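You operate a simulated robot arm through the tools that you are given. There is no shell and no other tool. Be economical: measure what you need, move in short steps, check, and stop when the job is done.

The job below is to be done with a simulated robot arm. You get a single attempt, and the scene is never put back.

TASK
Grade the pack at rest on the slider, then switch off.
Fine: both lamp switches off before grading by the volts; key off last, until SAFE shows. Leave the levers and plugs.
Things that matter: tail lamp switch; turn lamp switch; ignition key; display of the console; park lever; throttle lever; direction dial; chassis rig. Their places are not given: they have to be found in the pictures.

Only the result counts: the job must be done as asked and must still hold three seconds after the hand-in. Knocking over, shifting, dropping, spilling or breaking anything else fails it.

THE ROBOT
A 7-joint arm with a two-finger parallel gripper, fixed in place. Base frame: the origin is at the foot of the arm, x ahead of it, y to its left, z up. Lengths are in m, angles in rad, forces in N, time in s.
With the tool pointing down near the work surface it reaches from about 0.24 to 0.68 m from the base axis. Its first joint turns from -1.152 to 1.152 rad. Payload 2.4 kg.
Tool frame: the origin (TCP) lies between the finger pads and is the grasp point; the fingertips stand 0.03 m ahead of it; z points along the fingers, y is the line along which they close. The gripper opens to 0.094 m. The fingers are 0.028 m wide and 0.01 m thick; the gripper's body (0.05 by 0.096 m) begins 0.055 m behind the TCP.
Orientation is that of the tool frame in the base frame, as a unit quaternion [x, y, z, w]. With the fingers straight down and closing along the base's y, the tool's x points along the base's -x, its y along +y and its z along -z.

THE INTERFACE
- The arm moves only by the tool drive_tool. Its argument "commands" is a list of rows, each an object of numbers (a shift or turn left out is 0, a gripper value left out holds the last): "gripper": the opening, from 0 (shut) to 1 (fully open); "dx", "dy", "dz": the shift along the tool's x, y, z in cm; "ax", "ay", "az": the turn, a rotation vector about the tool's x, y, z in rad. In form: [{"gripper": .., "dx": .., "dy": .., "dz": .., "ax": .., "ay": .., "az": ..}, ...]. A call has 1 to 20 rows; each row shifts and turns the commanded pose from where the row before left it, along the tool's axes as they then stand. Rows are played at 5 a second. More than 0.05 m and 0.15 rad between two rows, or a gripper value outside its range, and nothing of the call is played. Where a pose cannot be reached the arm comes as near as it can. A force on the tool above 40 N (or 10 N above the force at the start of the call, whichever is more), or a blocked arm, ends the call early, and 0.2 s more pass. The fingers move at their own pace (about 0.153 m/s each) and stop on an object; they squeeze with about 41 N. The grip force told is the motor's: it shows also when the fingers shut on nothing. Time passes only in rows, and 0.2 s behind the last, so rows that do not move let the fingers close. It gives the time, the measured TCP pose, the force on the tool (base axes), the opening and the grip force at its end, in the units of the frame above (readings bear some noise), and new pictures: "views" is both (left out), scene, wrist or none.
- Cameras (640 x 400 px; columns grow to the right, rows downward): "scene" is fixed at [0.0371, 0.4647, 1.4714]; the picture's right is [-0.74, -0.68, 0.00], its down [-0.32, 0.35, -0.88] and it looks along [0.60, -0.65, -0.47] (base axes); focal length 320 px, centre (320, 200). "wrist" rides on the gripper at [0.076, 0.014, -0.102] in the tool frame; the picture's right is [-0.18, 0.98, 0.00], its down [-0.75, -0.14, -0.64] and it looks along [-0.63, -0.12, 0.77] (tool axes); focal length 243 px, centre (320, 200).
- pixel_to_xyz(camera, pixels): for up to 12 pixels [column, row] of the newest picture of that camera ("zoom" is the newest enlarged one), the place [x, y, z] in the base frame of the surface seen there, good to about 0.003 m, but the place of the scene camera against the robot may be out by one fixed shift of up to 0.025 m in any direction. It takes no simulated time.
- enlarge(camera, box): a new picture of the part [left, top, right, bottom] of that camera's present view, enlarged. It takes no simulated time.
- job_done(): hands the job in; it is judged then, once.

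Keep the steps short. Do not move on a guess: measure, check each grasp and each placing, and mend mistakes. In all there are 80 turns and 200 pictures (those below and enlarged ones count). Leave the gripper open and the arm clear of the work at the hand-in unless told otherwise, and finish with a single line.

The tools are called after "Call:" by a JSON object that holds its "fn" and its "kwargs". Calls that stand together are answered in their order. drive_tool: Moves the arm, as the interface text tells. Its arguments: {"type":"object","properties":{"commands":{"type":"array","items":{"type":"object","properties":{"gripper":{"type":"number"},"dx":{"type":"number"},"dy":{"type":"number"},"dz":{"type":"number"},"ax":{"type":"number"},"ay":{"type":"number"},"az":{"type":"number"}}}},"views":{"type":"string","enum":["both","scene","wrist","none"]}},"required":["commands"]} The other tools are called the same way: pixel_to_xyz (camera, pixels) gives the place of the surface under pixels of a picture; enlarge (camera, box) takes an enlarged picture of a part of a camera's view; job_done () hands the job in.

At the start:

```text
time: 0.0
eef_pos: [0.423, -0.0705, 1.1687]
ee_rot: [0.0, 1.0, -0.001, -0.001]
wrist_force: [0.0, 0.0, 0.3]
finger_gap: 0.0939
grip_force: 0.1
```

scene: 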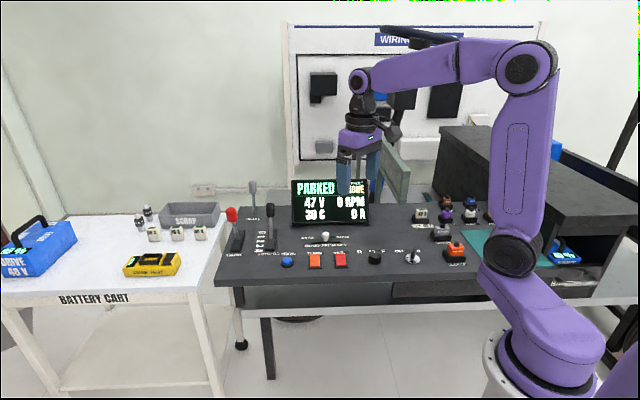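
wrist: 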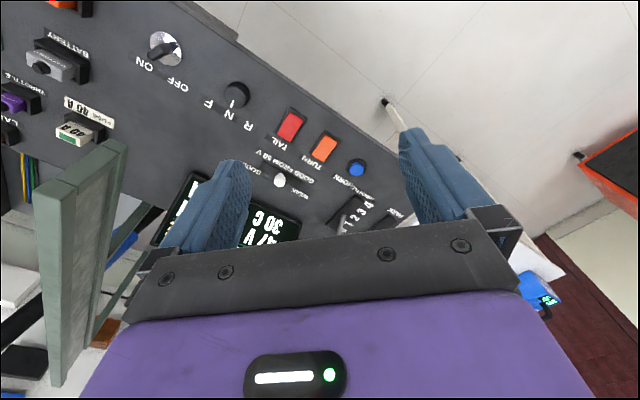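

I see the console with the switches. I will enlarge the scene and the wrist views to read labels.

Call:
{"fn": "enlarge", "kwargs": {"camera": "scene", "box": [215, 170, 375, 270]}}

Call:
{"fn": "enlarge", "kwargs": {"camera": "wrist", "box": [110, 20, 430, 220]}}

Call:
{"fn": "enlarge", "kwargs": {"camera": "scene", "box": [270, 210, 480, 290]}}

```text
4.00 times, centred on (295, 220) of scene
```

zoom: 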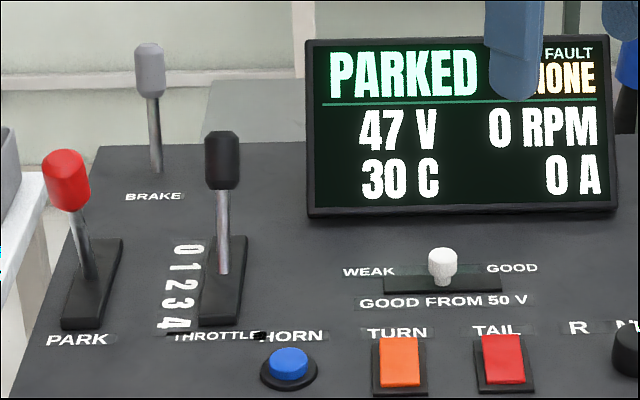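

```text
2.00 times, centred on (270, 120) of wrist
```

zoom: 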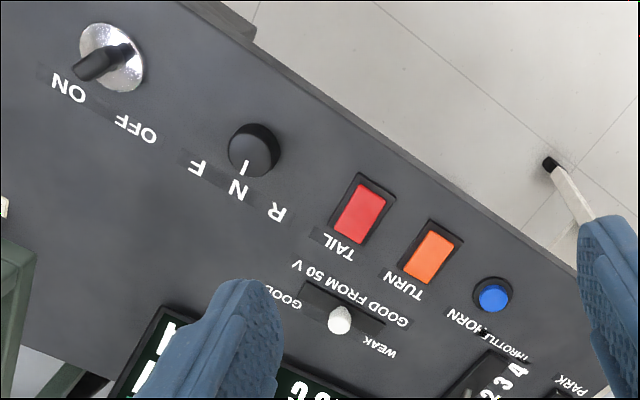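

```text
3.05 times, centred on (375, 250) of scene
```

zoom: 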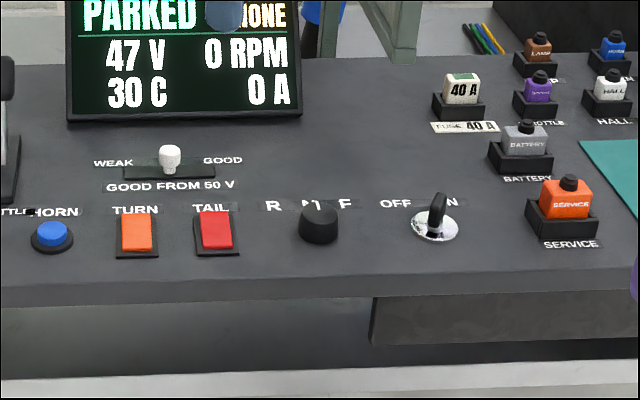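

Next I measure the positions of the switches, slider and key, in the zoom and in the wrist view.

Call:
{"fn": "pixel_to_xyz", "kwargs": {"camera": "zoom", "pixels": [[137, 218], [137, 246], [214, 216], [214, 244], [170, 152], [126, 173], [214, 173], [437, 203], [430, 230], [318, 212], [260, 255], [340, 180]]}}

Call:
{"fn": "pixel_to_xyz", "kwargs": {"camera": "wrist", "pixels": [[290, 126], [285, 138], [295, 115], [325, 148], [320, 156], [330, 139], [279, 180], [262, 165], [302, 184], [163, 50], [175, 47], [152, 55]]}}

Call:
{"fn": "enlarge", "kwargs": {"camera": "wrist", "box": [250, 90, 378, 170]}}

Call:
{"fn": "enlarge", "kwargs": {"camera": "scene", "box": [300, 240, 364, 280]}}

```text
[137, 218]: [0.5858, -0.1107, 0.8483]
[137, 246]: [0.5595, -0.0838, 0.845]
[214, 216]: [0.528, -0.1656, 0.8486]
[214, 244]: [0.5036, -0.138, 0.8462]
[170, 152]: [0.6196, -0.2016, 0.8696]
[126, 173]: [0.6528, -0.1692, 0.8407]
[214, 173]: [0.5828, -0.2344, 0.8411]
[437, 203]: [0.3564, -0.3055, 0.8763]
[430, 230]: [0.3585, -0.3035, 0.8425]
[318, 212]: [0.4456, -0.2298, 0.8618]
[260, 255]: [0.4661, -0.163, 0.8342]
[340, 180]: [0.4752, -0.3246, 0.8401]
```

```text
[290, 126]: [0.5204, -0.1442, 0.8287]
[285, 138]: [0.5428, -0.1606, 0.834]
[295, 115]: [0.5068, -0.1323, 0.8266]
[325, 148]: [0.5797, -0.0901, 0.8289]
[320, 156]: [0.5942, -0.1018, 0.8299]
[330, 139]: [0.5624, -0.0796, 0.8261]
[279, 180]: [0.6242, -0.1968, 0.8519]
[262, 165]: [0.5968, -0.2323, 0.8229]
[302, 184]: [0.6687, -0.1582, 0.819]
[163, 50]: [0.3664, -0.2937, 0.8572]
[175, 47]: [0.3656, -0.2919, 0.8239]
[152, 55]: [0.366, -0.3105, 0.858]
```

```text
5.00 times, centred on (314, 130) of wrist
```

zoom: 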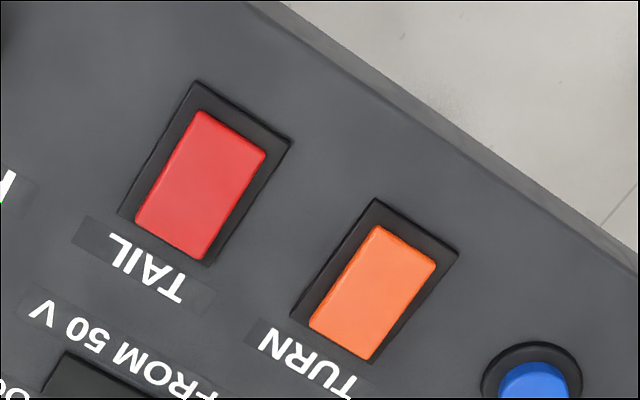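

```text
10.00 times, centred on (332, 260) of scene
```

zoom: 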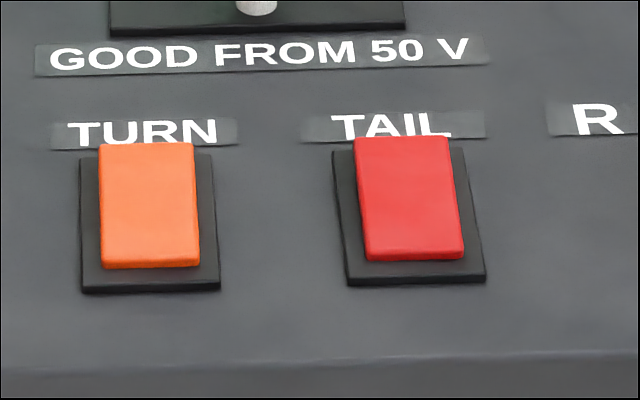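

Both rockers have their far (label) edge higher. I look for the chassis rig and its lamps.

Call:
{"fn": "enlarge", "kwargs": {"camera": "scene", "box": [280, 10, 560, 210]}}

Call:
{"fn": "enlarge", "kwargs": {"camera": "wrist", "box": [0, 100, 160, 400]}}

Call:
{"fn": "enlarge", "kwargs": {"camera": "scene", "box": [380, 120, 640, 300]}}

```text
2.00 times, centred on (420, 110) of scene
```

zoom: 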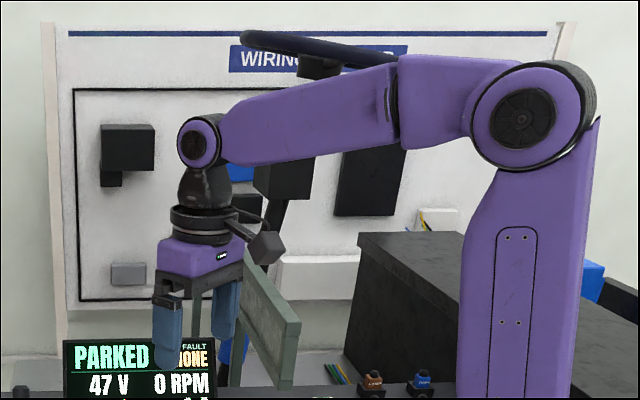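

```text
1.33 times, centred on (80, 250) of wrist
```

zoom: 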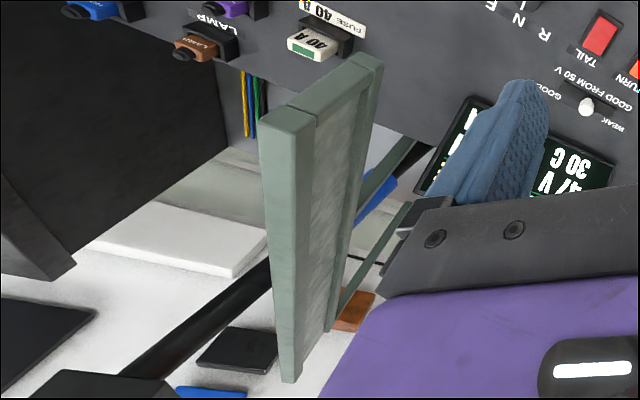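

```text
2.22 times, centred on (510, 210) of scene
```

zoom: 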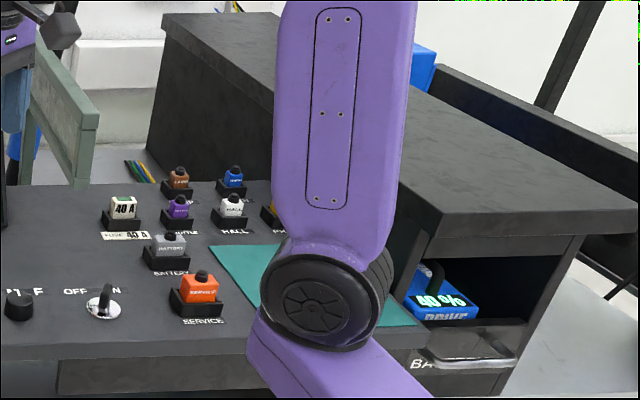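

I'll check how close the green frame is to the gripper before tilting, and look at the brownish block near wrist (106,334).

Call:
{"fn": "pixel_to_xyz", "kwargs": {"camera": "wrist", "pixels": [[70, 200], [60, 380], [115, 150], [106, 334], [110, 310], [30, 40], [20, 250], [235, 95], [270, 220], [190, 180], [350, 210], [385, 105]]}}

Call:
{"fn": "pixel_to_xyz", "kwargs": {"camera": "scene", "pixels": [[397, 160], [385, 140], [440, 40], [320, 85], [480, 150], [600, 190], [230, 212], [270, 205], [252, 186], [300, 185], [364, 185], [560, 250]]}}

```text
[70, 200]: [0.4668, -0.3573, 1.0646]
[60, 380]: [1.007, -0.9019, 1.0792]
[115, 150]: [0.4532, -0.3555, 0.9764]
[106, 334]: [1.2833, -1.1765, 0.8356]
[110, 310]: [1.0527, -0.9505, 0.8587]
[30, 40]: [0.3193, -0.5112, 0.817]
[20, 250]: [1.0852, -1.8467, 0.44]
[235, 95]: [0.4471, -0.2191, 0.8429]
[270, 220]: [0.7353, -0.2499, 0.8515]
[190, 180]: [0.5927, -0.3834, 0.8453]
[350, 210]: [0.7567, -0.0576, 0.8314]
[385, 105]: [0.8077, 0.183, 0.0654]
```

```text
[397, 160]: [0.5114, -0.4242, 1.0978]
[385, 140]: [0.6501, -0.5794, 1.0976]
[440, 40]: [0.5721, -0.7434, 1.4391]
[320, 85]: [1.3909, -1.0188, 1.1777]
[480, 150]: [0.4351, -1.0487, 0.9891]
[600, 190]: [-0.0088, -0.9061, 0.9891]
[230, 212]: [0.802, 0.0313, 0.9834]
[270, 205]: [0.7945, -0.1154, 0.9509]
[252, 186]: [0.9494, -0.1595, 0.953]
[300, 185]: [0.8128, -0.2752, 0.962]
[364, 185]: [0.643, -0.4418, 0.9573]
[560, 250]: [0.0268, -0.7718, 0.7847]
```

The tool will be turned by about 0.8 rad to line up with the console (row direction u≈(0.73,0.69)), and tilted to see the rig lamps.

Call:
{"fn": "drive_tool", "kwargs": {"commands": [{"az": 0.13}, {"az": 0.13}, {"az": 0.13}, {"az": 0.13}, {"az": 0.13}, {"az": 0.13}, {"ay": -0.12}, {"ay": -0.12}, {"ay": -0.12}, {"ay": -0.12}]}}

```text
time: 2.2
eef_pos: [0.4216, -0.0712, 1.1684]
ee_rot: [0.369, 0.898, -0.09, 0.221]
wrist_force: [-0.1, 0.2, 0.9]
finger_gap: 0.094
grip_force: 0.1
```

scene: 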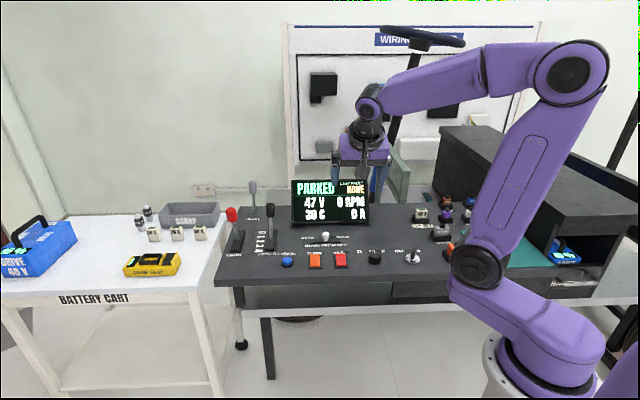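
wrist: 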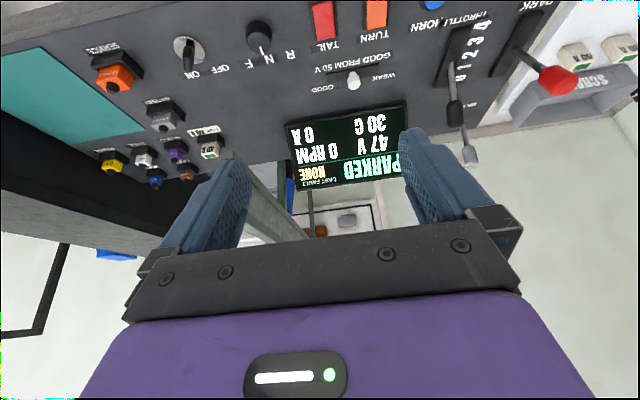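

I zoom on the display and on the rig beyond it.

Call:
{"fn": "enlarge", "kwargs": {"camera": "wrist", "box": [240, 90, 420, 250]}}

Call:
{"fn": "enlarge", "kwargs": {"camera": "scene", "box": [290, 20, 530, 240]}}

Call:
{"fn": "enlarge", "kwargs": {"camera": "wrist", "box": [160, 0, 400, 110]}}

```text
2.50 times, centred on (330, 170) of wrist
```

zoom: 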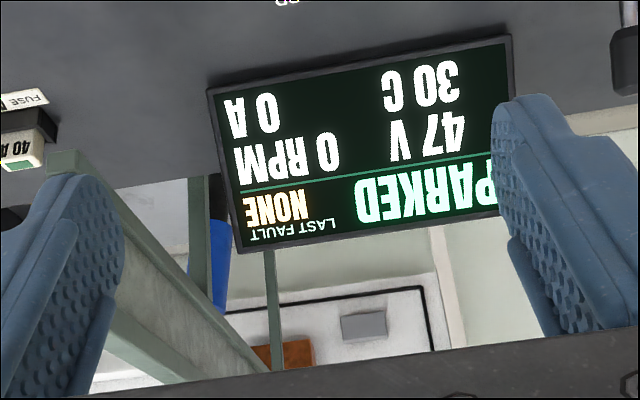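

```text
1.82 times, centred on (410, 130) of scene
```

zoom: 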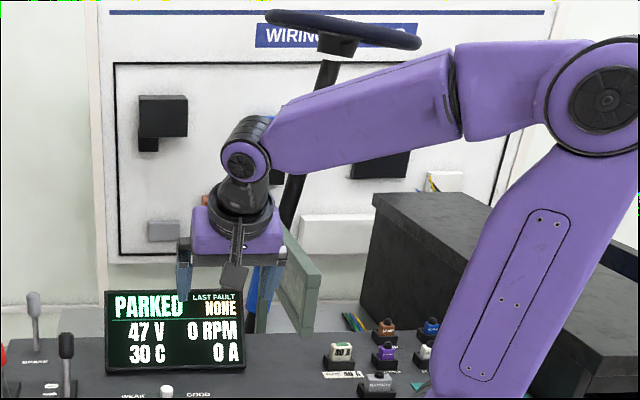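

```text
2.67 times, centred on (280, 55) of wrist
```

zoom: 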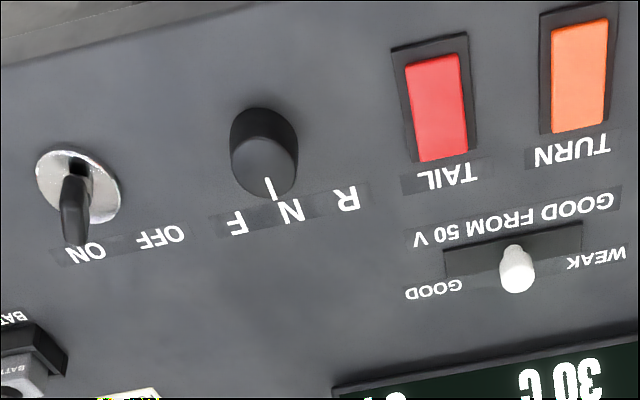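

The display reads 47 V and the lamps cannot be seen. I untilt, close the fingers, and go above the two rockers for a closer measurement.

Call:
{"fn": "drive_tool", "kwargs": {"commands": [{"ay": 0.12, "gripper": 0}, {"ay": 0.12}, {"ay": 0.12}, {"ay": 0.12}, {"dx": -3.3, "dy": 1.9}, {"dx": -3.3, "dy": 1.9}, {"dx": -3.3, "dy": 1.9}, {"dz": 4}, {"dz": 4}, {"dz": 4}, {"dz": 4}, {}]}}

```text
time: 4.8
eef_pos: [0.535, -0.1008, 1.0063]
ee_rot: [0.38, 0.925, 0.0, 0.0]
wrist_force: [-0.1, 0.0, 0.2]
finger_gap: 0.0002
grip_force: 33.1
```

scene: 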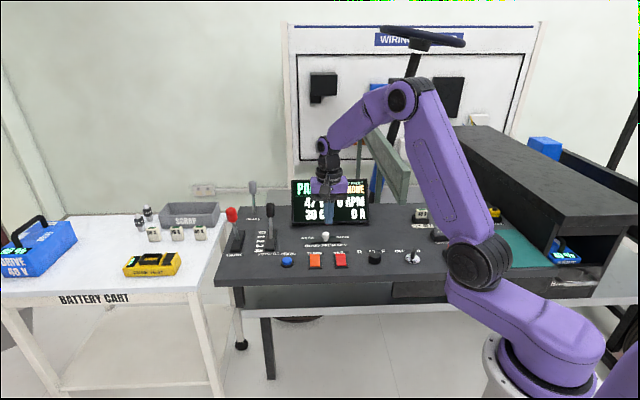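
wrist: 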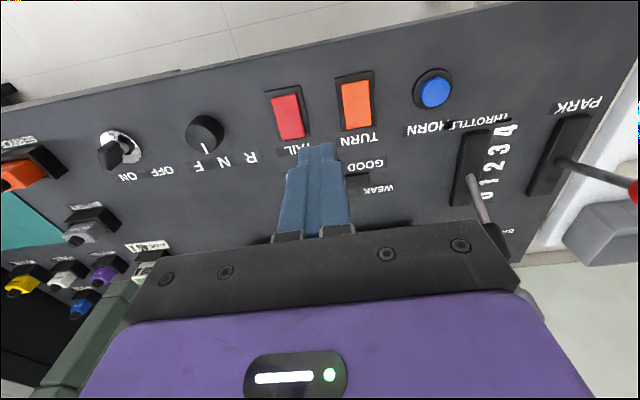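

Now I measure the rockers and slider from this closer view.

Call:
{"fn": "enlarge", "kwargs": {"camera": "wrist", "box": [240, 50, 400, 150]}}

Call:
{"fn": "pixel_to_xyz", "kwargs": {"camera": "wrist", "pixels": [[284, 98], [287, 116], [291, 134], [353, 86], [356, 105], [358, 125], [320, 108], [255, 110], [118, 152], [206, 132], [108, 153], [123, 143]]}}

```text
4.00 times, centred on (320, 100) of wrist
```

zoom: 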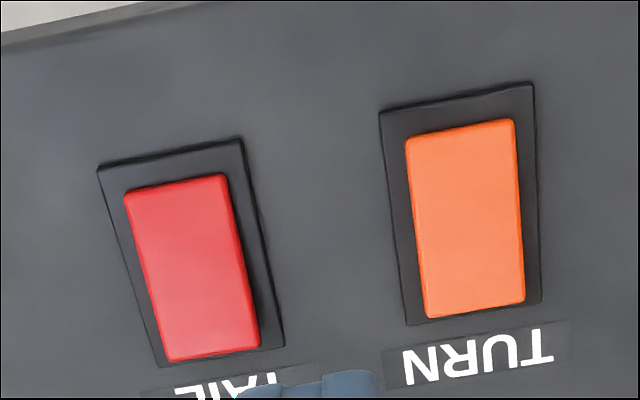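

```text
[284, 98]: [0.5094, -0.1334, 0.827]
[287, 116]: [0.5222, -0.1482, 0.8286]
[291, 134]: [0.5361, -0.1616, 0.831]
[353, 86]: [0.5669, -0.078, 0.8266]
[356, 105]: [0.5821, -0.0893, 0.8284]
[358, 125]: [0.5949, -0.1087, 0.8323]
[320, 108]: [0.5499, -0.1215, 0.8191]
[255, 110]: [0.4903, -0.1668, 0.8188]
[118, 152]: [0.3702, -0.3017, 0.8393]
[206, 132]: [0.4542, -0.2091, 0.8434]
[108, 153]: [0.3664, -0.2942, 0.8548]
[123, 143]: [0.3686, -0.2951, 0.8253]
```

Both rockers have their far end up (z 0.832 vs 0.827), and the console is at 0.819. I move above the far end of TAIL (0.538,-0.163).

Call:
{"fn": "drive_tool", "kwargs": {"commands": [{"dx": -2.3, "dy": -2.1}, {"dx": -2.27, "dy": -2.1}, {"dz": 4}, {"dz": 4}, {"dz": 4.3}, {}]}}

```text
time: 6.2
eef_pos: [0.5373, -0.1644, 0.8873]
ee_rot: [0.38, 0.925, -0.001, 0.0]
wrist_force: [0.0, 0.5, -0.1]
finger_gap: 0.0
grip_force: 33.0
```

scene: 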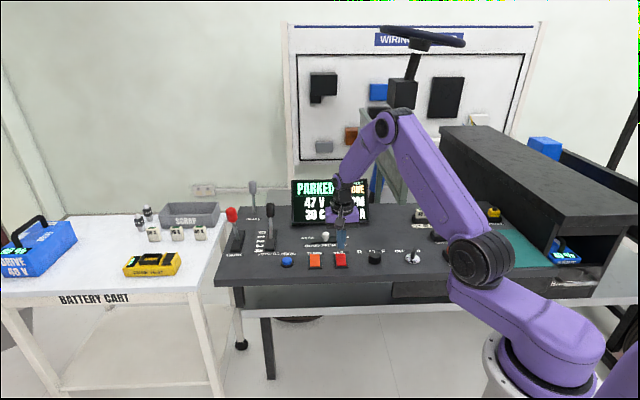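
wrist: 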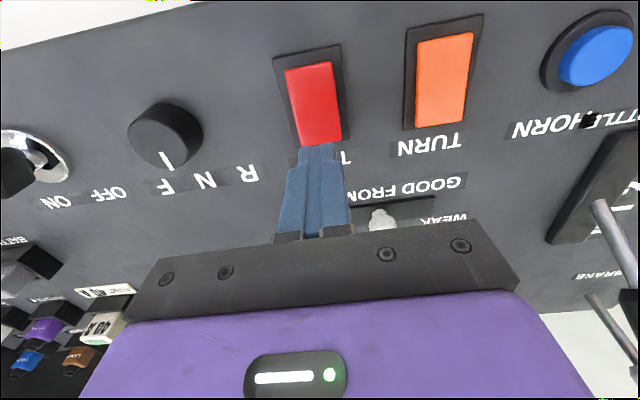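

The fingertips are above the TAIL far end. I press down in small steps.

Call:
{"fn": "drive_tool", "kwargs": {"commands": [{"dz": 1}, {"dz": 0.8}, {"dz": 0.4}, {"dz": 0.3}, {"dz": 0.3}, {"dz": 0.2}, {}]}}

```text
time: 7.5
eef_pos: [0.5364, -0.1626, 0.8596]
ee_rot: [0.38, 0.925, 0.001, 0.001]
wrist_force: [-0.9, 0.3, 4.9]
finger_gap: 0.0
grip_force: 32.8
stopped in row 6: the force on the tool passed its limit (the readings are from after the stop); the commanded pose is now the measured one
```

scene: 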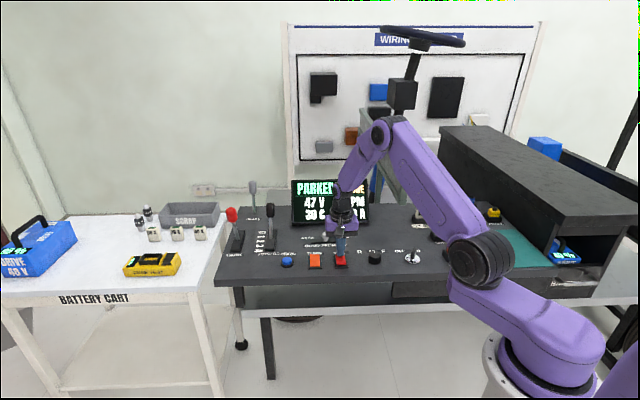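
wrist: 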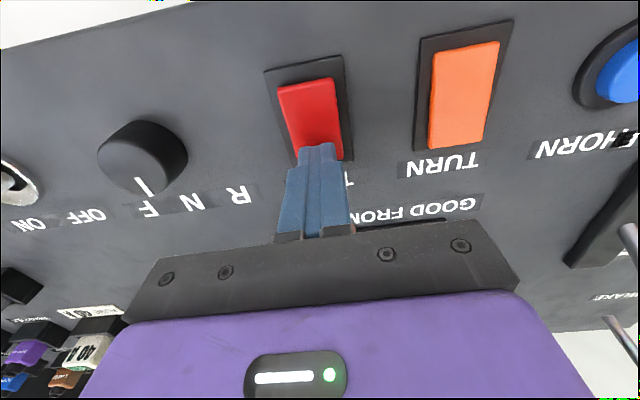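

It looks flipped (the near end has risen). I lift up to check the rocker and the display.

Call:
{"fn": "drive_tool", "kwargs": {"commands": [{"dz": -3}, {"dz": -4, "dx": 2}, {}]}}

Call:
{"fn": "enlarge", "kwargs": {"camera": "scene", "box": [280, 170, 380, 280]}}

Call:
{"fn": "enlarge", "kwargs": {"camera": "wrist", "box": [200, 30, 440, 180]}}

```text
time: 8.3
eef_pos: [0.523, -0.1494, 0.9292]
ee_rot: [0.379, 0.925, 0.0, 0.0]
wrist_force: [-0.5, 0.4, -0.3]
finger_gap: 0.0001
grip_force: 32.7
```

scene: 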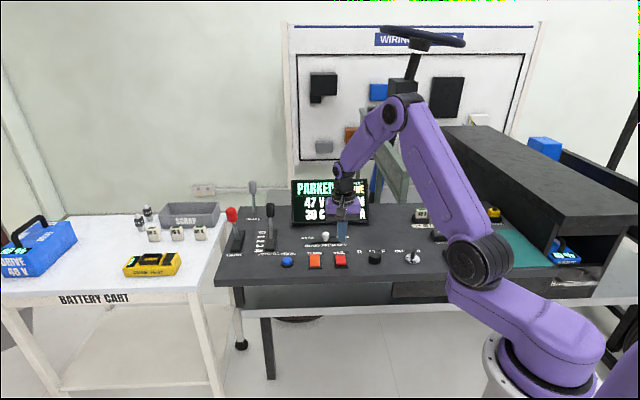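
wrist: 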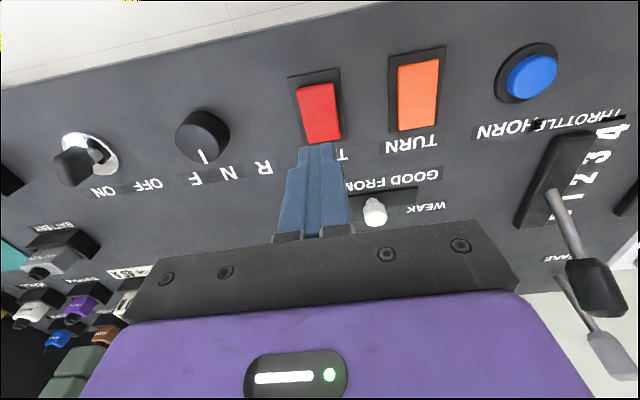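

```text
3.64 times, centred on (330, 225) of scene
```

zoom: 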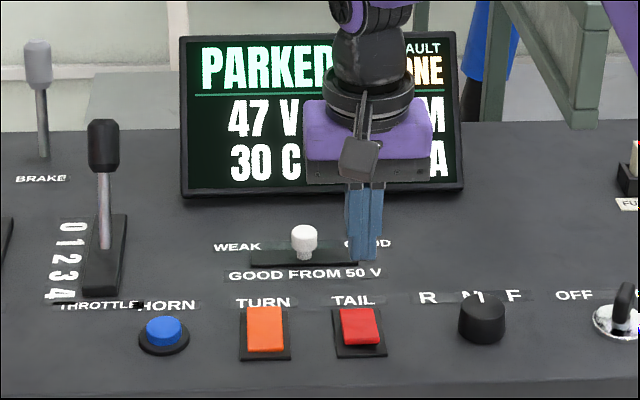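

```text
2.67 times, centred on (320, 105) of wrist
```

zoom: 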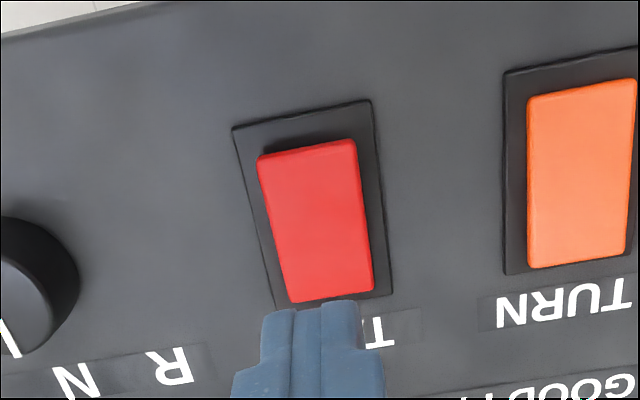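

TAIL is flipped. I need to tell on from off: wait a little with the arm to the side, and view display, rocker, and rig.

Call:
{"fn": "drive_tool", "kwargs": {"commands": [{"dz": -4, "dx": 2, "dy": 2}, {"dz": -4, "dx": 4, "dy": 2}, {"dx": 4, "dy": 2}, {"dx": 4}, {}, {}]}}

Call:
{"fn": "enlarge", "kwargs": {"camera": "scene", "box": [300, 240, 364, 280]}}

Call:
{"fn": "enlarge", "kwargs": {"camera": "scene", "box": [280, 20, 640, 245]}}

```text
refused: row 2 steps farther than a row can; nothing moved
```

```text
10.00 times, centred on (332, 260) of scene
```

zoom: 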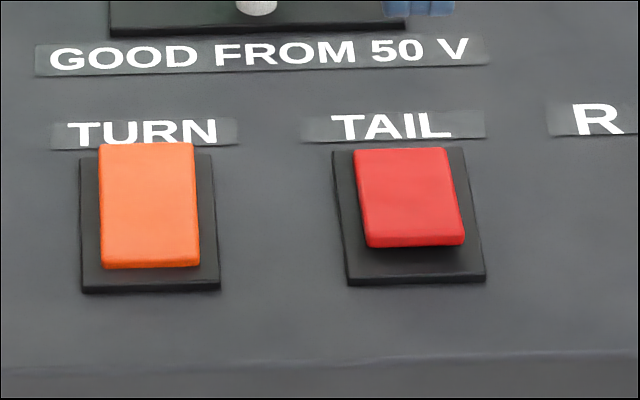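

```text
1.78 times, centred on (460, 132) of scene
```

zoom: 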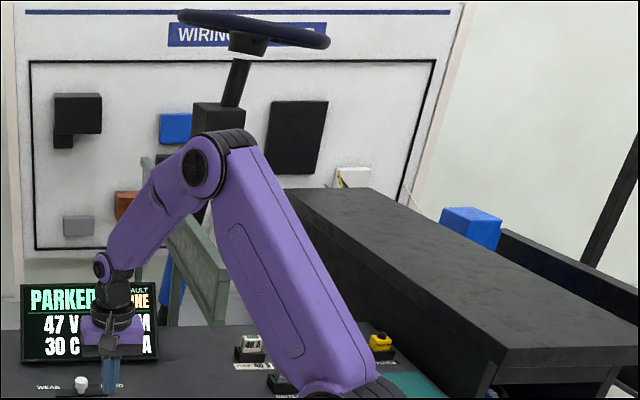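

The caps are not lit themselves, so I raise the arm and tilt the wrist camera to look at the rig.

Call:
{"fn": "drive_tool", "kwargs": {"commands": [{"dz": -4, "dx": 2}, {"dz": -4, "dx": 2}, {"dx": 4, "dz": -2.5}, {"dx": 4, "dz": -2.5}, {"ay": -0.14, "dz": -2.5}, {"ay": -0.14}, {"ay": -0.14}, {"ay": -0.14}, {"ay": -0.14}, {"ay": -0.14}, {"az": 0}, {}]}}

```text
time: 10.9
eef_pos: [0.4384, -0.0645, 1.0852]
ee_rot: [0.348, 0.844, -0.156, 0.377]
wrist_force: [0.6, 0.2, 0.1]
finger_gap: 0.0
grip_force: 33.1
```

scene: 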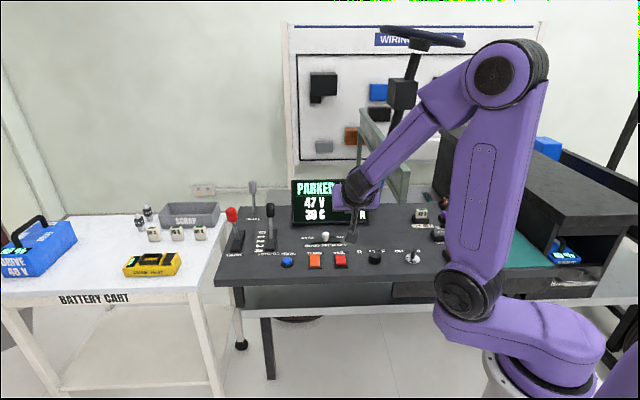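
wrist: 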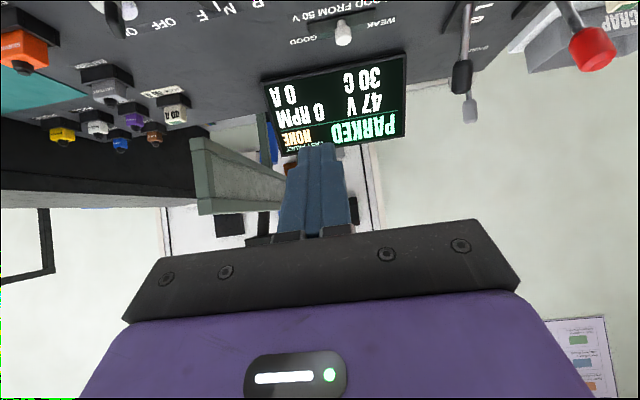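

Call:
{"fn": "enlarge", "kwargs": {"camera": "wrist", "box": [140, 60, 420, 240]}}

Call:
{"fn": "enlarge", "kwargs": {"camera": "scene", "box": [280, 90, 440, 240]}}

```text
2.22 times, centred on (280, 150) of wrist
```

zoom: 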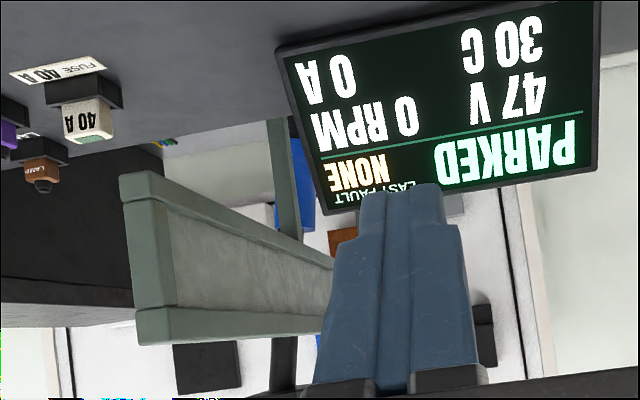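

```text
2.67 times, centred on (360, 165) of scene
```

zoom: 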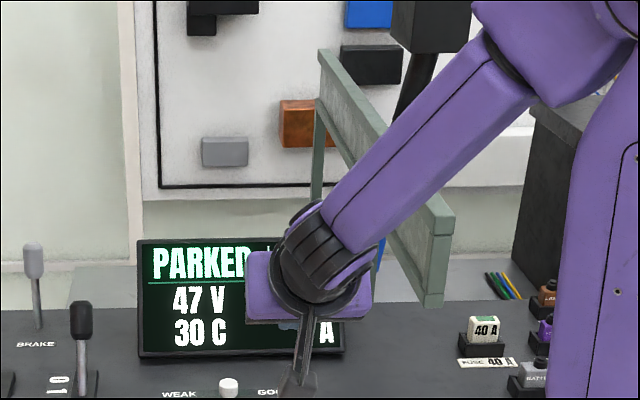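

The rig might be the long black body to the right. I turn the wrist camera toward -y to look there.

Call:
{"fn": "drive_tool", "kwargs": {"commands": [{"ay": 0.14}, {"ay": 0.14}, {"ay": 0.14}, {"ay": 0.14}, {"ay": 0.14}, {"ay": 0.14}, {"az": 0.14, "dz": -3}, {"az": 0.14, "dz": -3}, {"az": 0.14}, {"az": 0.14}, {"az": 0.14}, {"az": 0.14}, {"ay": -0.14}, {"ay": -0.14}, {"ay": -0.14}, {}]}}

```text
time: 14.3
eef_pos: [0.4378, -0.0639, 1.1458]
ee_rot: [0.709, 0.673, -0.151, 0.145]
wrist_force: [0.0, -0.1, -0.1]
finger_gap: 0.0
grip_force: 32.8
```

scene: 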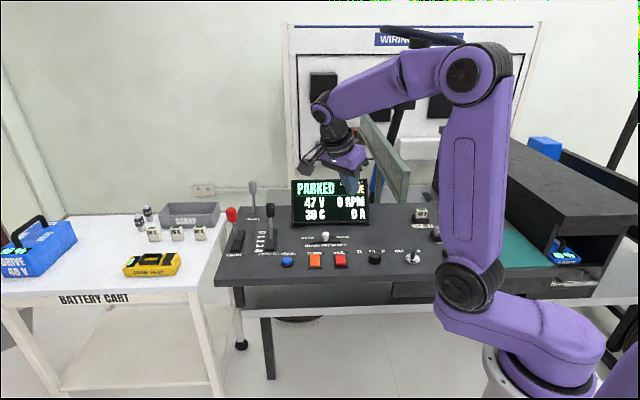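
wrist: 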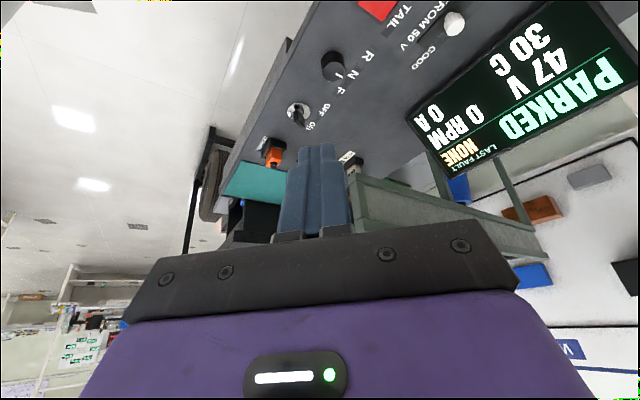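

Tilting further brings the far objects above the fingers in the picture.

Call:
{"fn": "drive_tool", "kwargs": {"commands": [{"ay": -0.14}, {"ay": -0.14}, {"ay": -0.14}, {"ay": -0.14}, {}], "views": "wrist"}}

Call:
{"fn": "enlarge", "kwargs": {"camera": "wrist", "box": [120, 0, 440, 220]}}

```text
time: 15.5
eef_pos: [0.4382, -0.0646, 1.1461]
ee_rot: [0.639, 0.607, -0.341, 0.325]
wrist_force: [0.0, -0.4, -0.4]
finger_gap: 0.0
grip_force: 33.4
```

wrist: 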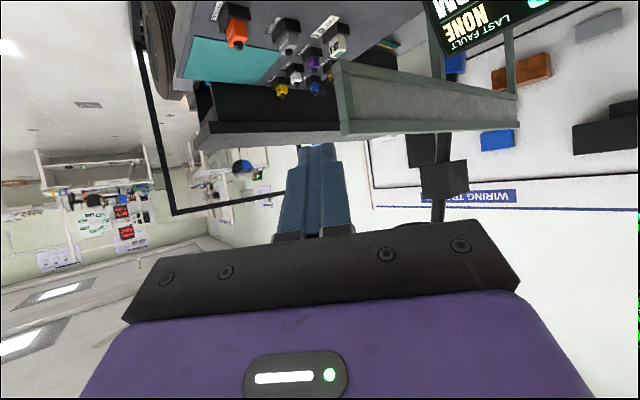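

```text
1.82 times, centred on (280, 110) of wrist
```

zoom: 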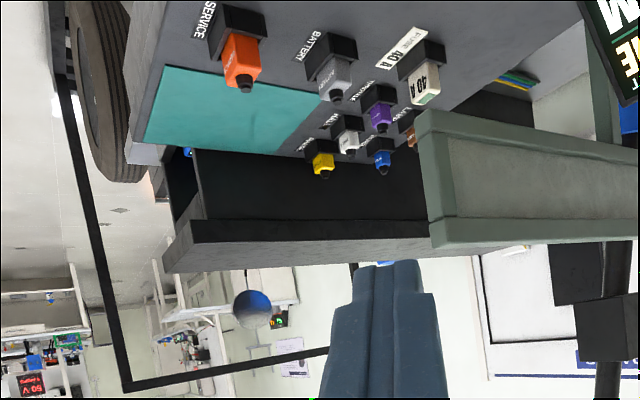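

A tyre is visible at wrist (165,50): the rig is on the right. I enlarge that zone.

Call:
{"fn": "enlarge", "kwargs": {"camera": "wrist", "box": [130, 0, 290, 220]}}

Call:
{"fn": "enlarge", "kwargs": {"camera": "wrist", "box": [150, 60, 250, 120]}}

Call:
{"fn": "enlarge", "kwargs": {"camera": "scene", "box": [500, 80, 640, 360]}}

```text
1.82 times, centred on (210, 110) of wrist
```

zoom: 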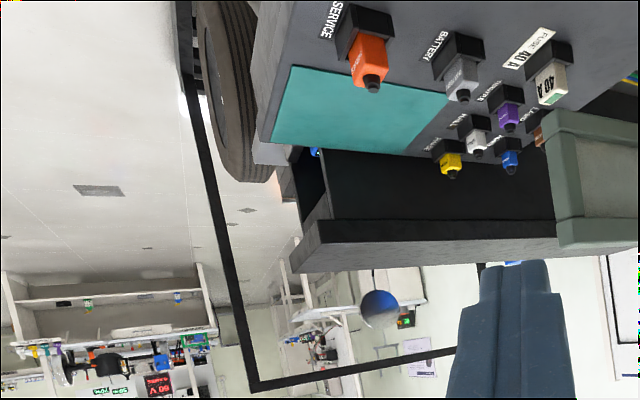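

```text
6.40 times, centred on (200, 90) of wrist
```

zoom: 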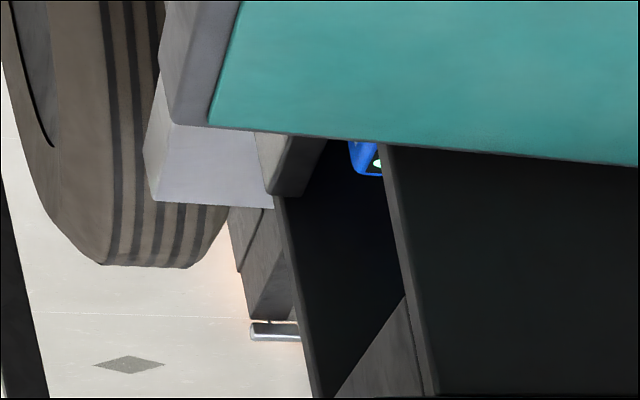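

```text
1.43 times, centred on (570, 220) of scene
```

zoom: 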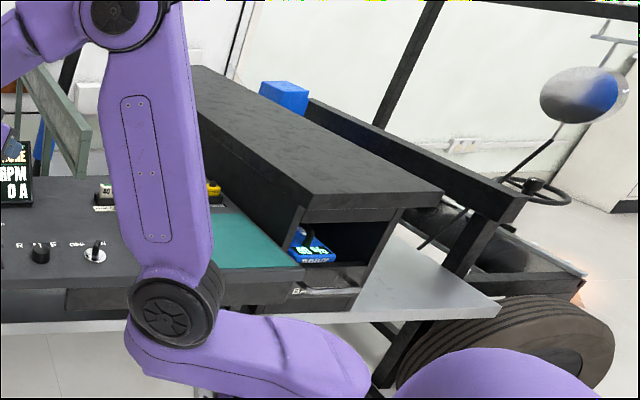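

An orange glow shows on the floor beside the tyre — the turn lamp appears on. I enlarge this in the scene.

Call:
{"fn": "enlarge", "kwargs": {"camera": "scene", "box": [590, 190, 640, 240]}}

Call:
{"fn": "enlarge", "kwargs": {"camera": "scene", "box": [560, 150, 640, 300]}}

```text
8.00 times, centred on (615, 215) of scene
```

zoom: 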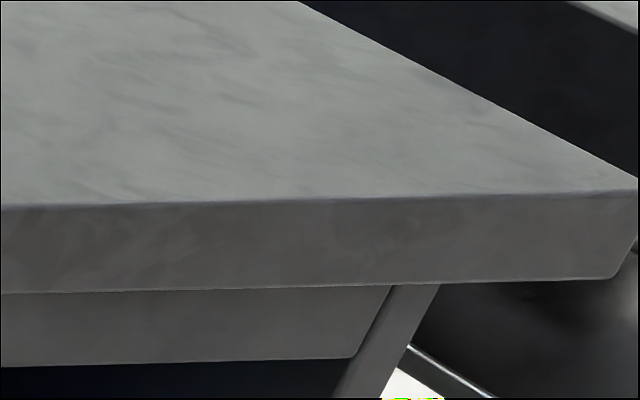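

```text
2.67 times, centred on (600, 225) of scene
```

zoom: 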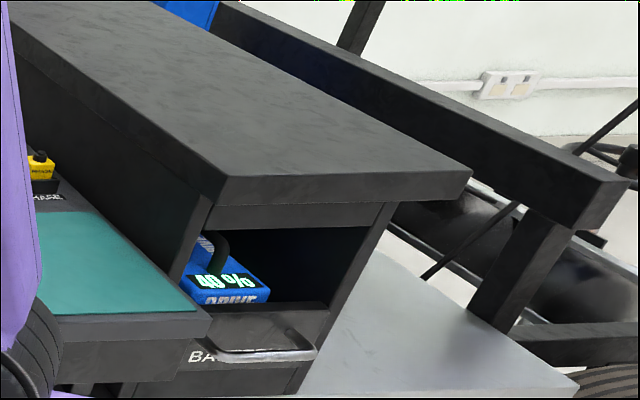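

Tall boxes show beyond the picture's edge. I use that to see the lamps at lower right.

Call:
{"fn": "enlarge", "kwargs": {"camera": "scene", "box": [620, 140, 640, 390]}}

Call:
{"fn": "enlarge", "kwargs": {"camera": "scene", "box": [600, 0, 640, 400]}}

```text
1.60 times, centred on (630, 265) of scene
```

zoom: 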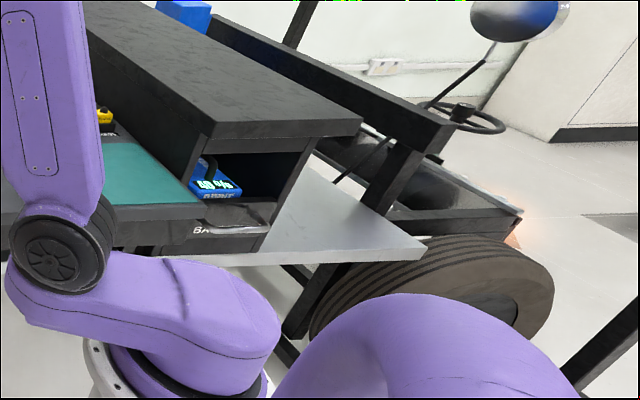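

```text
1.00 times, centred on (620, 200) of scene
```

zoom: 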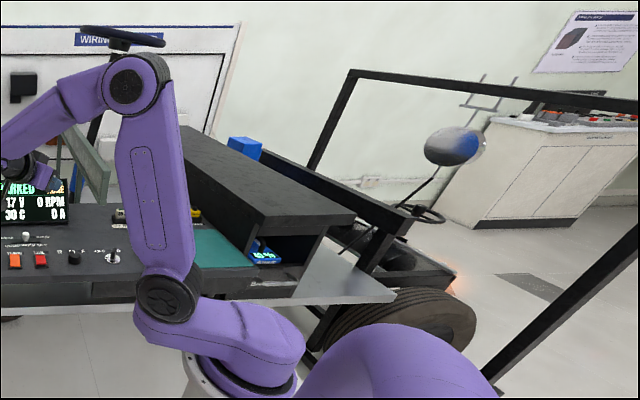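

An orange glow is at the rig's front end, so the TURN lamp is on, meaning near-side-down is ON, and TAIL is now off. I return to the aligned posture above TURN's far end.

Call:
{"fn": "drive_tool", "kwargs": {"commands": [{"ay": 0.14}, {"ay": 0.14}, {"ay": 0.14}, {"ay": 0.14}, {"ay": 0.14}, {"ay": 0.14}, {"ay": 0.14}, {"az": -0.14}, {"az": -0.14}, {"az": -0.14}, {"az": -0.14}, {"az": -0.14}, {"az": -0.14}, {"dx": -3.62, "dy": 1.96}, {"dx": -3.62, "dy": 1.96}, {"dx": -3.62, "dy": 1.96}, {"dx": -3.62, "dy": 1.96}, {}], "views": "none"}}

Call:
{"fn": "drive_tool", "kwargs": {"commands": [{"dz": 4.1}, {"dz": 4.1}, {"dz": 4.1}, {"dz": 4.1}, {"dz": 4.1}, {"dz": 4.1}, {}]}}

```text
time: 19.3
eef_pos: [0.5942, -0.1095, 1.1437]
ee_rot: [0.38, 0.925, -0.001, 0.001]
wrist_force: [-0.8, -0.8, 0.6]
finger_gap: 0.0
grip_force: 33.0
```

```text
time: 20.9
eef_pos: [0.5955, -0.1104, 0.8991]
ee_rot: [0.38, 0.925, 0.0, 0.001]
wrist_force: [0.3, 0.2, 0.4]
finger_gap: 0.0
grip_force: 33.3
```

scene: 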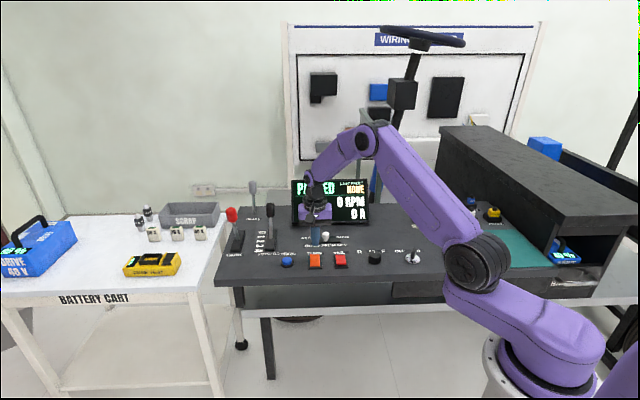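
wrist: 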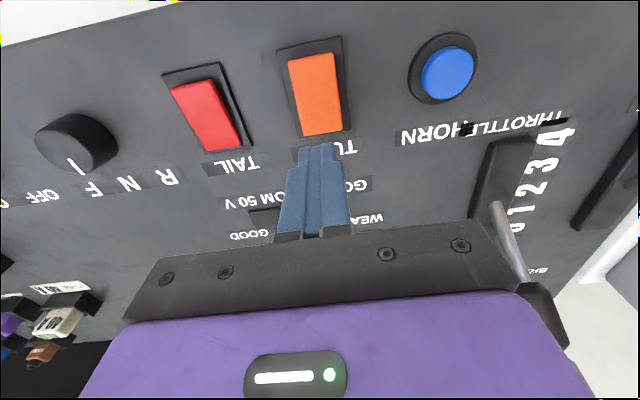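

The tips stand above the TURN far end. I check the volts behind the hand later; now I press.

Call:
{"fn": "drive_tool", "kwargs": {"commands": [{"dz": 1.2}, {"dz": 1}, {"dz": 0.7}, {"dz": 0.4}, {"dz": 0.3}, {"dz": 0.3}, {"dz": 0.2}, {}], "views": "wrist"}}

Call:
{"fn": "drive_tool", "kwargs": {"commands": [{"dz": -4}, {"dz": -4}, {"dx": 4}, {"dx": 4}, {}]}}

Call:
{"fn": "enlarge", "kwargs": {"camera": "scene", "box": [280, 170, 380, 280]}}

Call:
{"fn": "enlarge", "kwargs": {"camera": "scene", "box": [620, 140, 640, 390]}}

```text
time: 22.7
eef_pos: [0.5964, -0.1109, 0.8595]
ee_rot: [0.38, 0.925, 0.0, 0.003]
wrist_force: [-4.7, 0.4, 21.8]
finger_gap: 0.0001
grip_force: 33.4
```

wrist: 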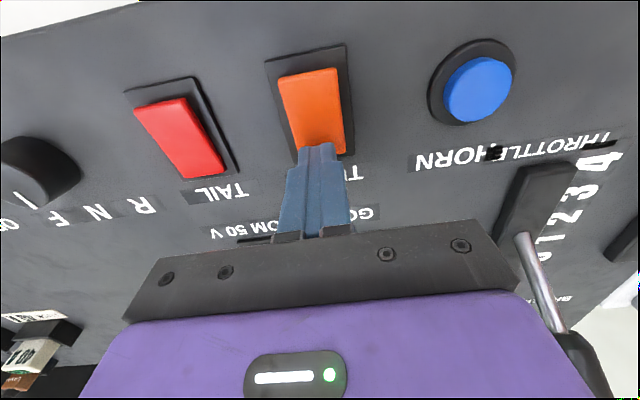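

```text
time: 23.9
eef_pos: [0.5381, -0.0551, 0.9364]
ee_rot: [0.38, 0.925, -0.001, 0.0]
wrist_force: [-0.5, -0.3, 0.1]
finger_gap: 0.0
grip_force: 32.9
```

scene: 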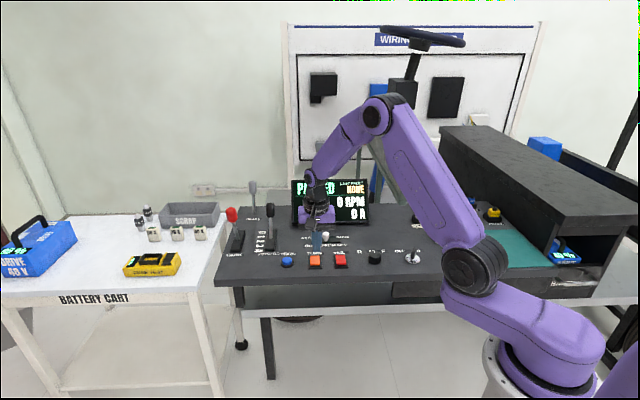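
wrist: 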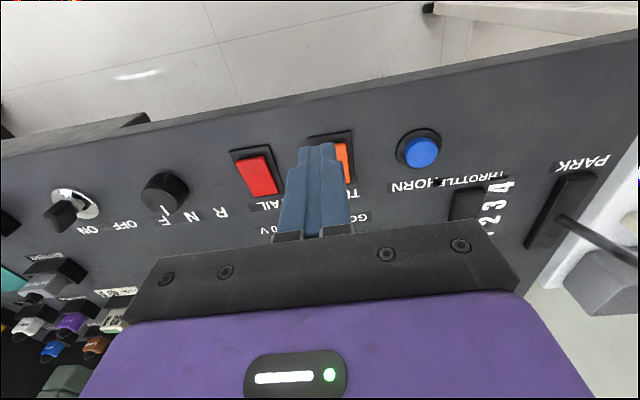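

```text
3.64 times, centred on (330, 225) of scene
```

zoom: 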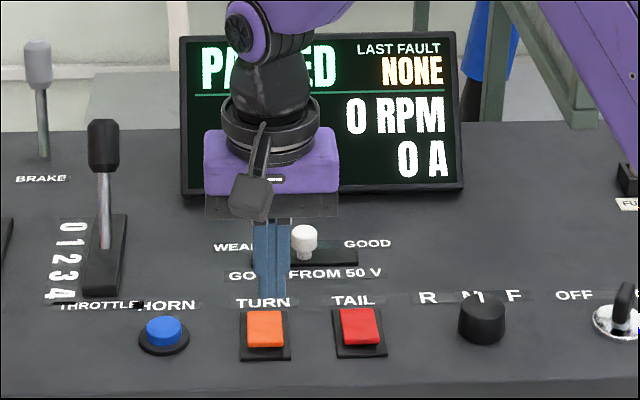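

```text
1.60 times, centred on (630, 265) of scene
```

zoom: 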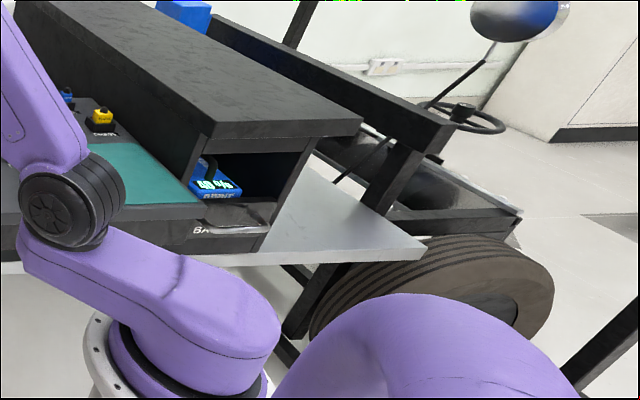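

The orange glow is gone and both rockers are flipped. I move aside to read the settled volts.

Call:
{"fn": "drive_tool", "kwargs": {"commands": [{"dz": -3}, {"dy": -4, "dx": 2}, {"dy": -4, "dx": 2}, {"dy": -4}, {"dx": 3}, {}, {}, {}]}}

Call:
{"fn": "enlarge", "kwargs": {"camera": "scene", "box": [280, 170, 380, 280]}}

Call:
{"fn": "enlarge", "kwargs": {"camera": "scene", "box": [620, 140, 640, 390]}}

```text
time: 25.7
eef_pos: [0.4073, -0.0897, 0.968]
ee_rot: [0.38, 0.925, -0.001, 0.001]
wrist_force: [-0.6, -0.2, -0.1]
finger_gap: 0.0
grip_force: 32.7
```

scene: 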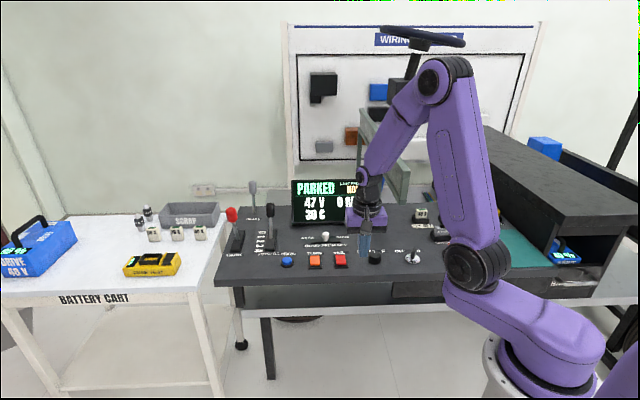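
wrist: 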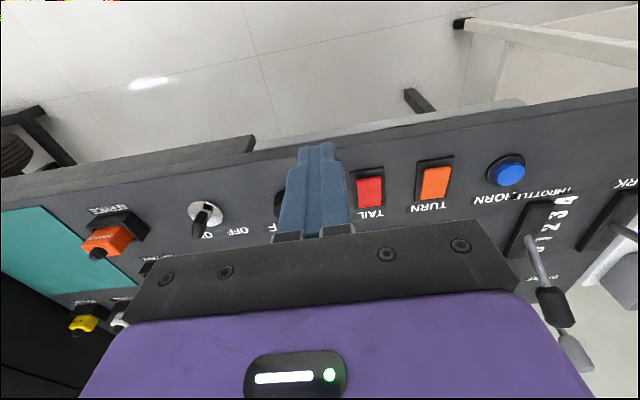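

```text
3.64 times, centred on (330, 225) of scene
```

zoom: 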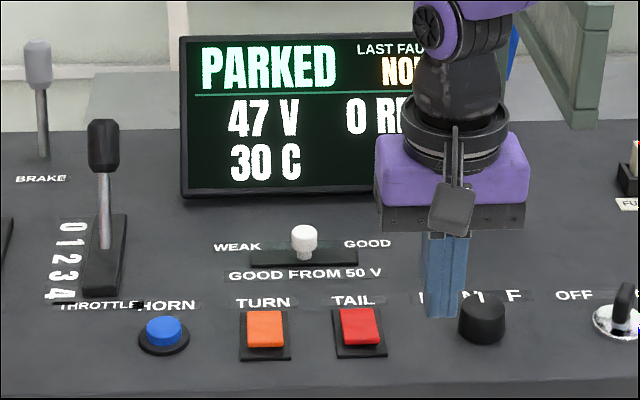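

```text
1.60 times, centred on (630, 265) of scene
```

zoom: 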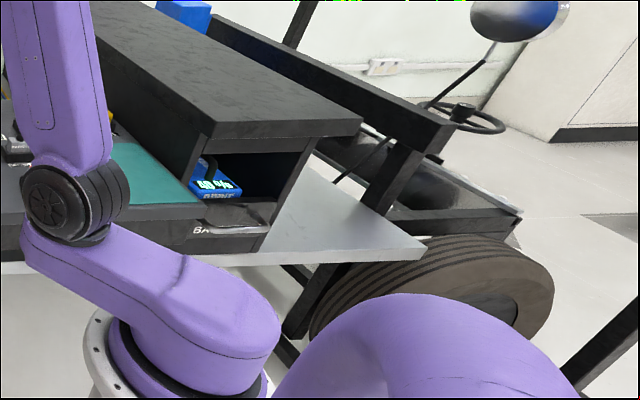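

With both lamps off, the display reads 47 V, below 50, so the grade is WEAK. I position the closed fingers on the GOOD side of the slider knob, staying high.

Call:
{"fn": "drive_tool", "kwargs": {"commands": [{"dx": -4.58, "dy": 0.82}, {"dx": -4.58, "dy": 0.82}, {"dx": -4.58, "dy": 0.82}, {"dx": -4.58, "dy": 0.82}, {"dx": -4.58, "dy": 0.82}, {"dz": 4}, {}]}}

Call:
{"fn": "pixel_to_xyz", "kwargs": {"camera": "wrist", "pixels": [[300, 180], [345, 180], [360, 180]]}}

```text
time: 27.3
eef_pos: [0.5981, -0.2258, 0.927]
ee_rot: [0.38, 0.925, 0.0, 0.001]
wrist_force: [-0.5, -0.7, -0.4]
finger_gap: 0.0003
grip_force: 33.2
```

scene: 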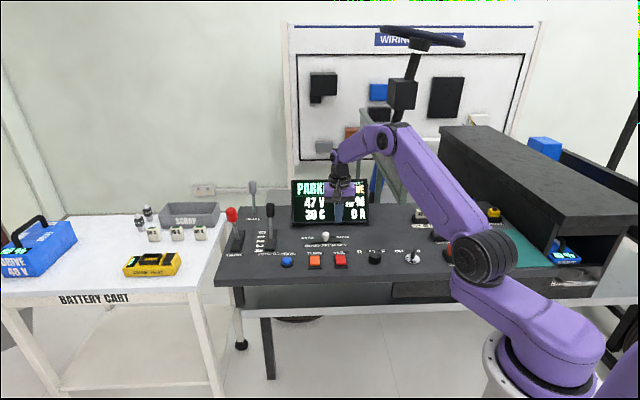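
wrist: 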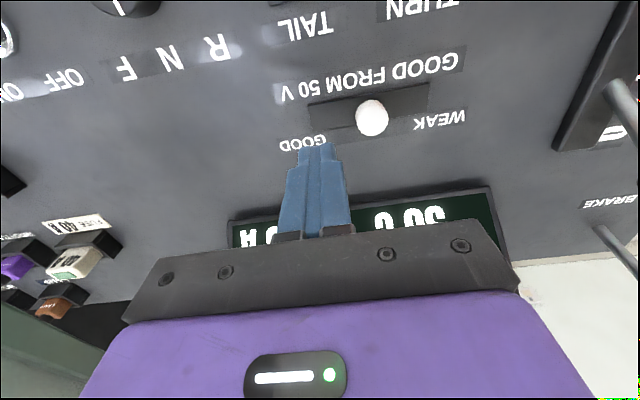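

```text
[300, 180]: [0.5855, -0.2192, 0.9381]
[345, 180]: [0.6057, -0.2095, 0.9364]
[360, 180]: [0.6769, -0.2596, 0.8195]
```

Measure the knob and slot from here.

Call:
{"fn": "pixel_to_xyz", "kwargs": {"camera": "wrist", "pixels": [[372, 110], [372, 125], [360, 118], [385, 118], [313, 112], [425, 95], [345, 110], [410, 97], [440, 190], [240, 228]]}}

Call:
{"fn": "enlarge", "kwargs": {"camera": "wrist", "box": [280, 60, 480, 185]}}

```text
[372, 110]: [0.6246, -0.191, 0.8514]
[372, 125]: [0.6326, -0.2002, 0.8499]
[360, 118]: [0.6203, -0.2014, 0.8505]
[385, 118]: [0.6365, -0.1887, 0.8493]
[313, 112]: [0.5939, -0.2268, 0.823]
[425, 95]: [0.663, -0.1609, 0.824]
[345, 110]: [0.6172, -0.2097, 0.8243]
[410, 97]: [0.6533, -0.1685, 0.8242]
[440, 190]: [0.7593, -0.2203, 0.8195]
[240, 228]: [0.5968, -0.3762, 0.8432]
```

```text
3.20 times, centred on (380, 122) of wrist
```

zoom: 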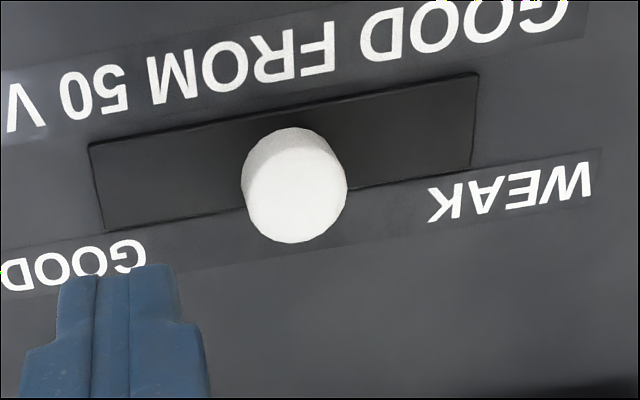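

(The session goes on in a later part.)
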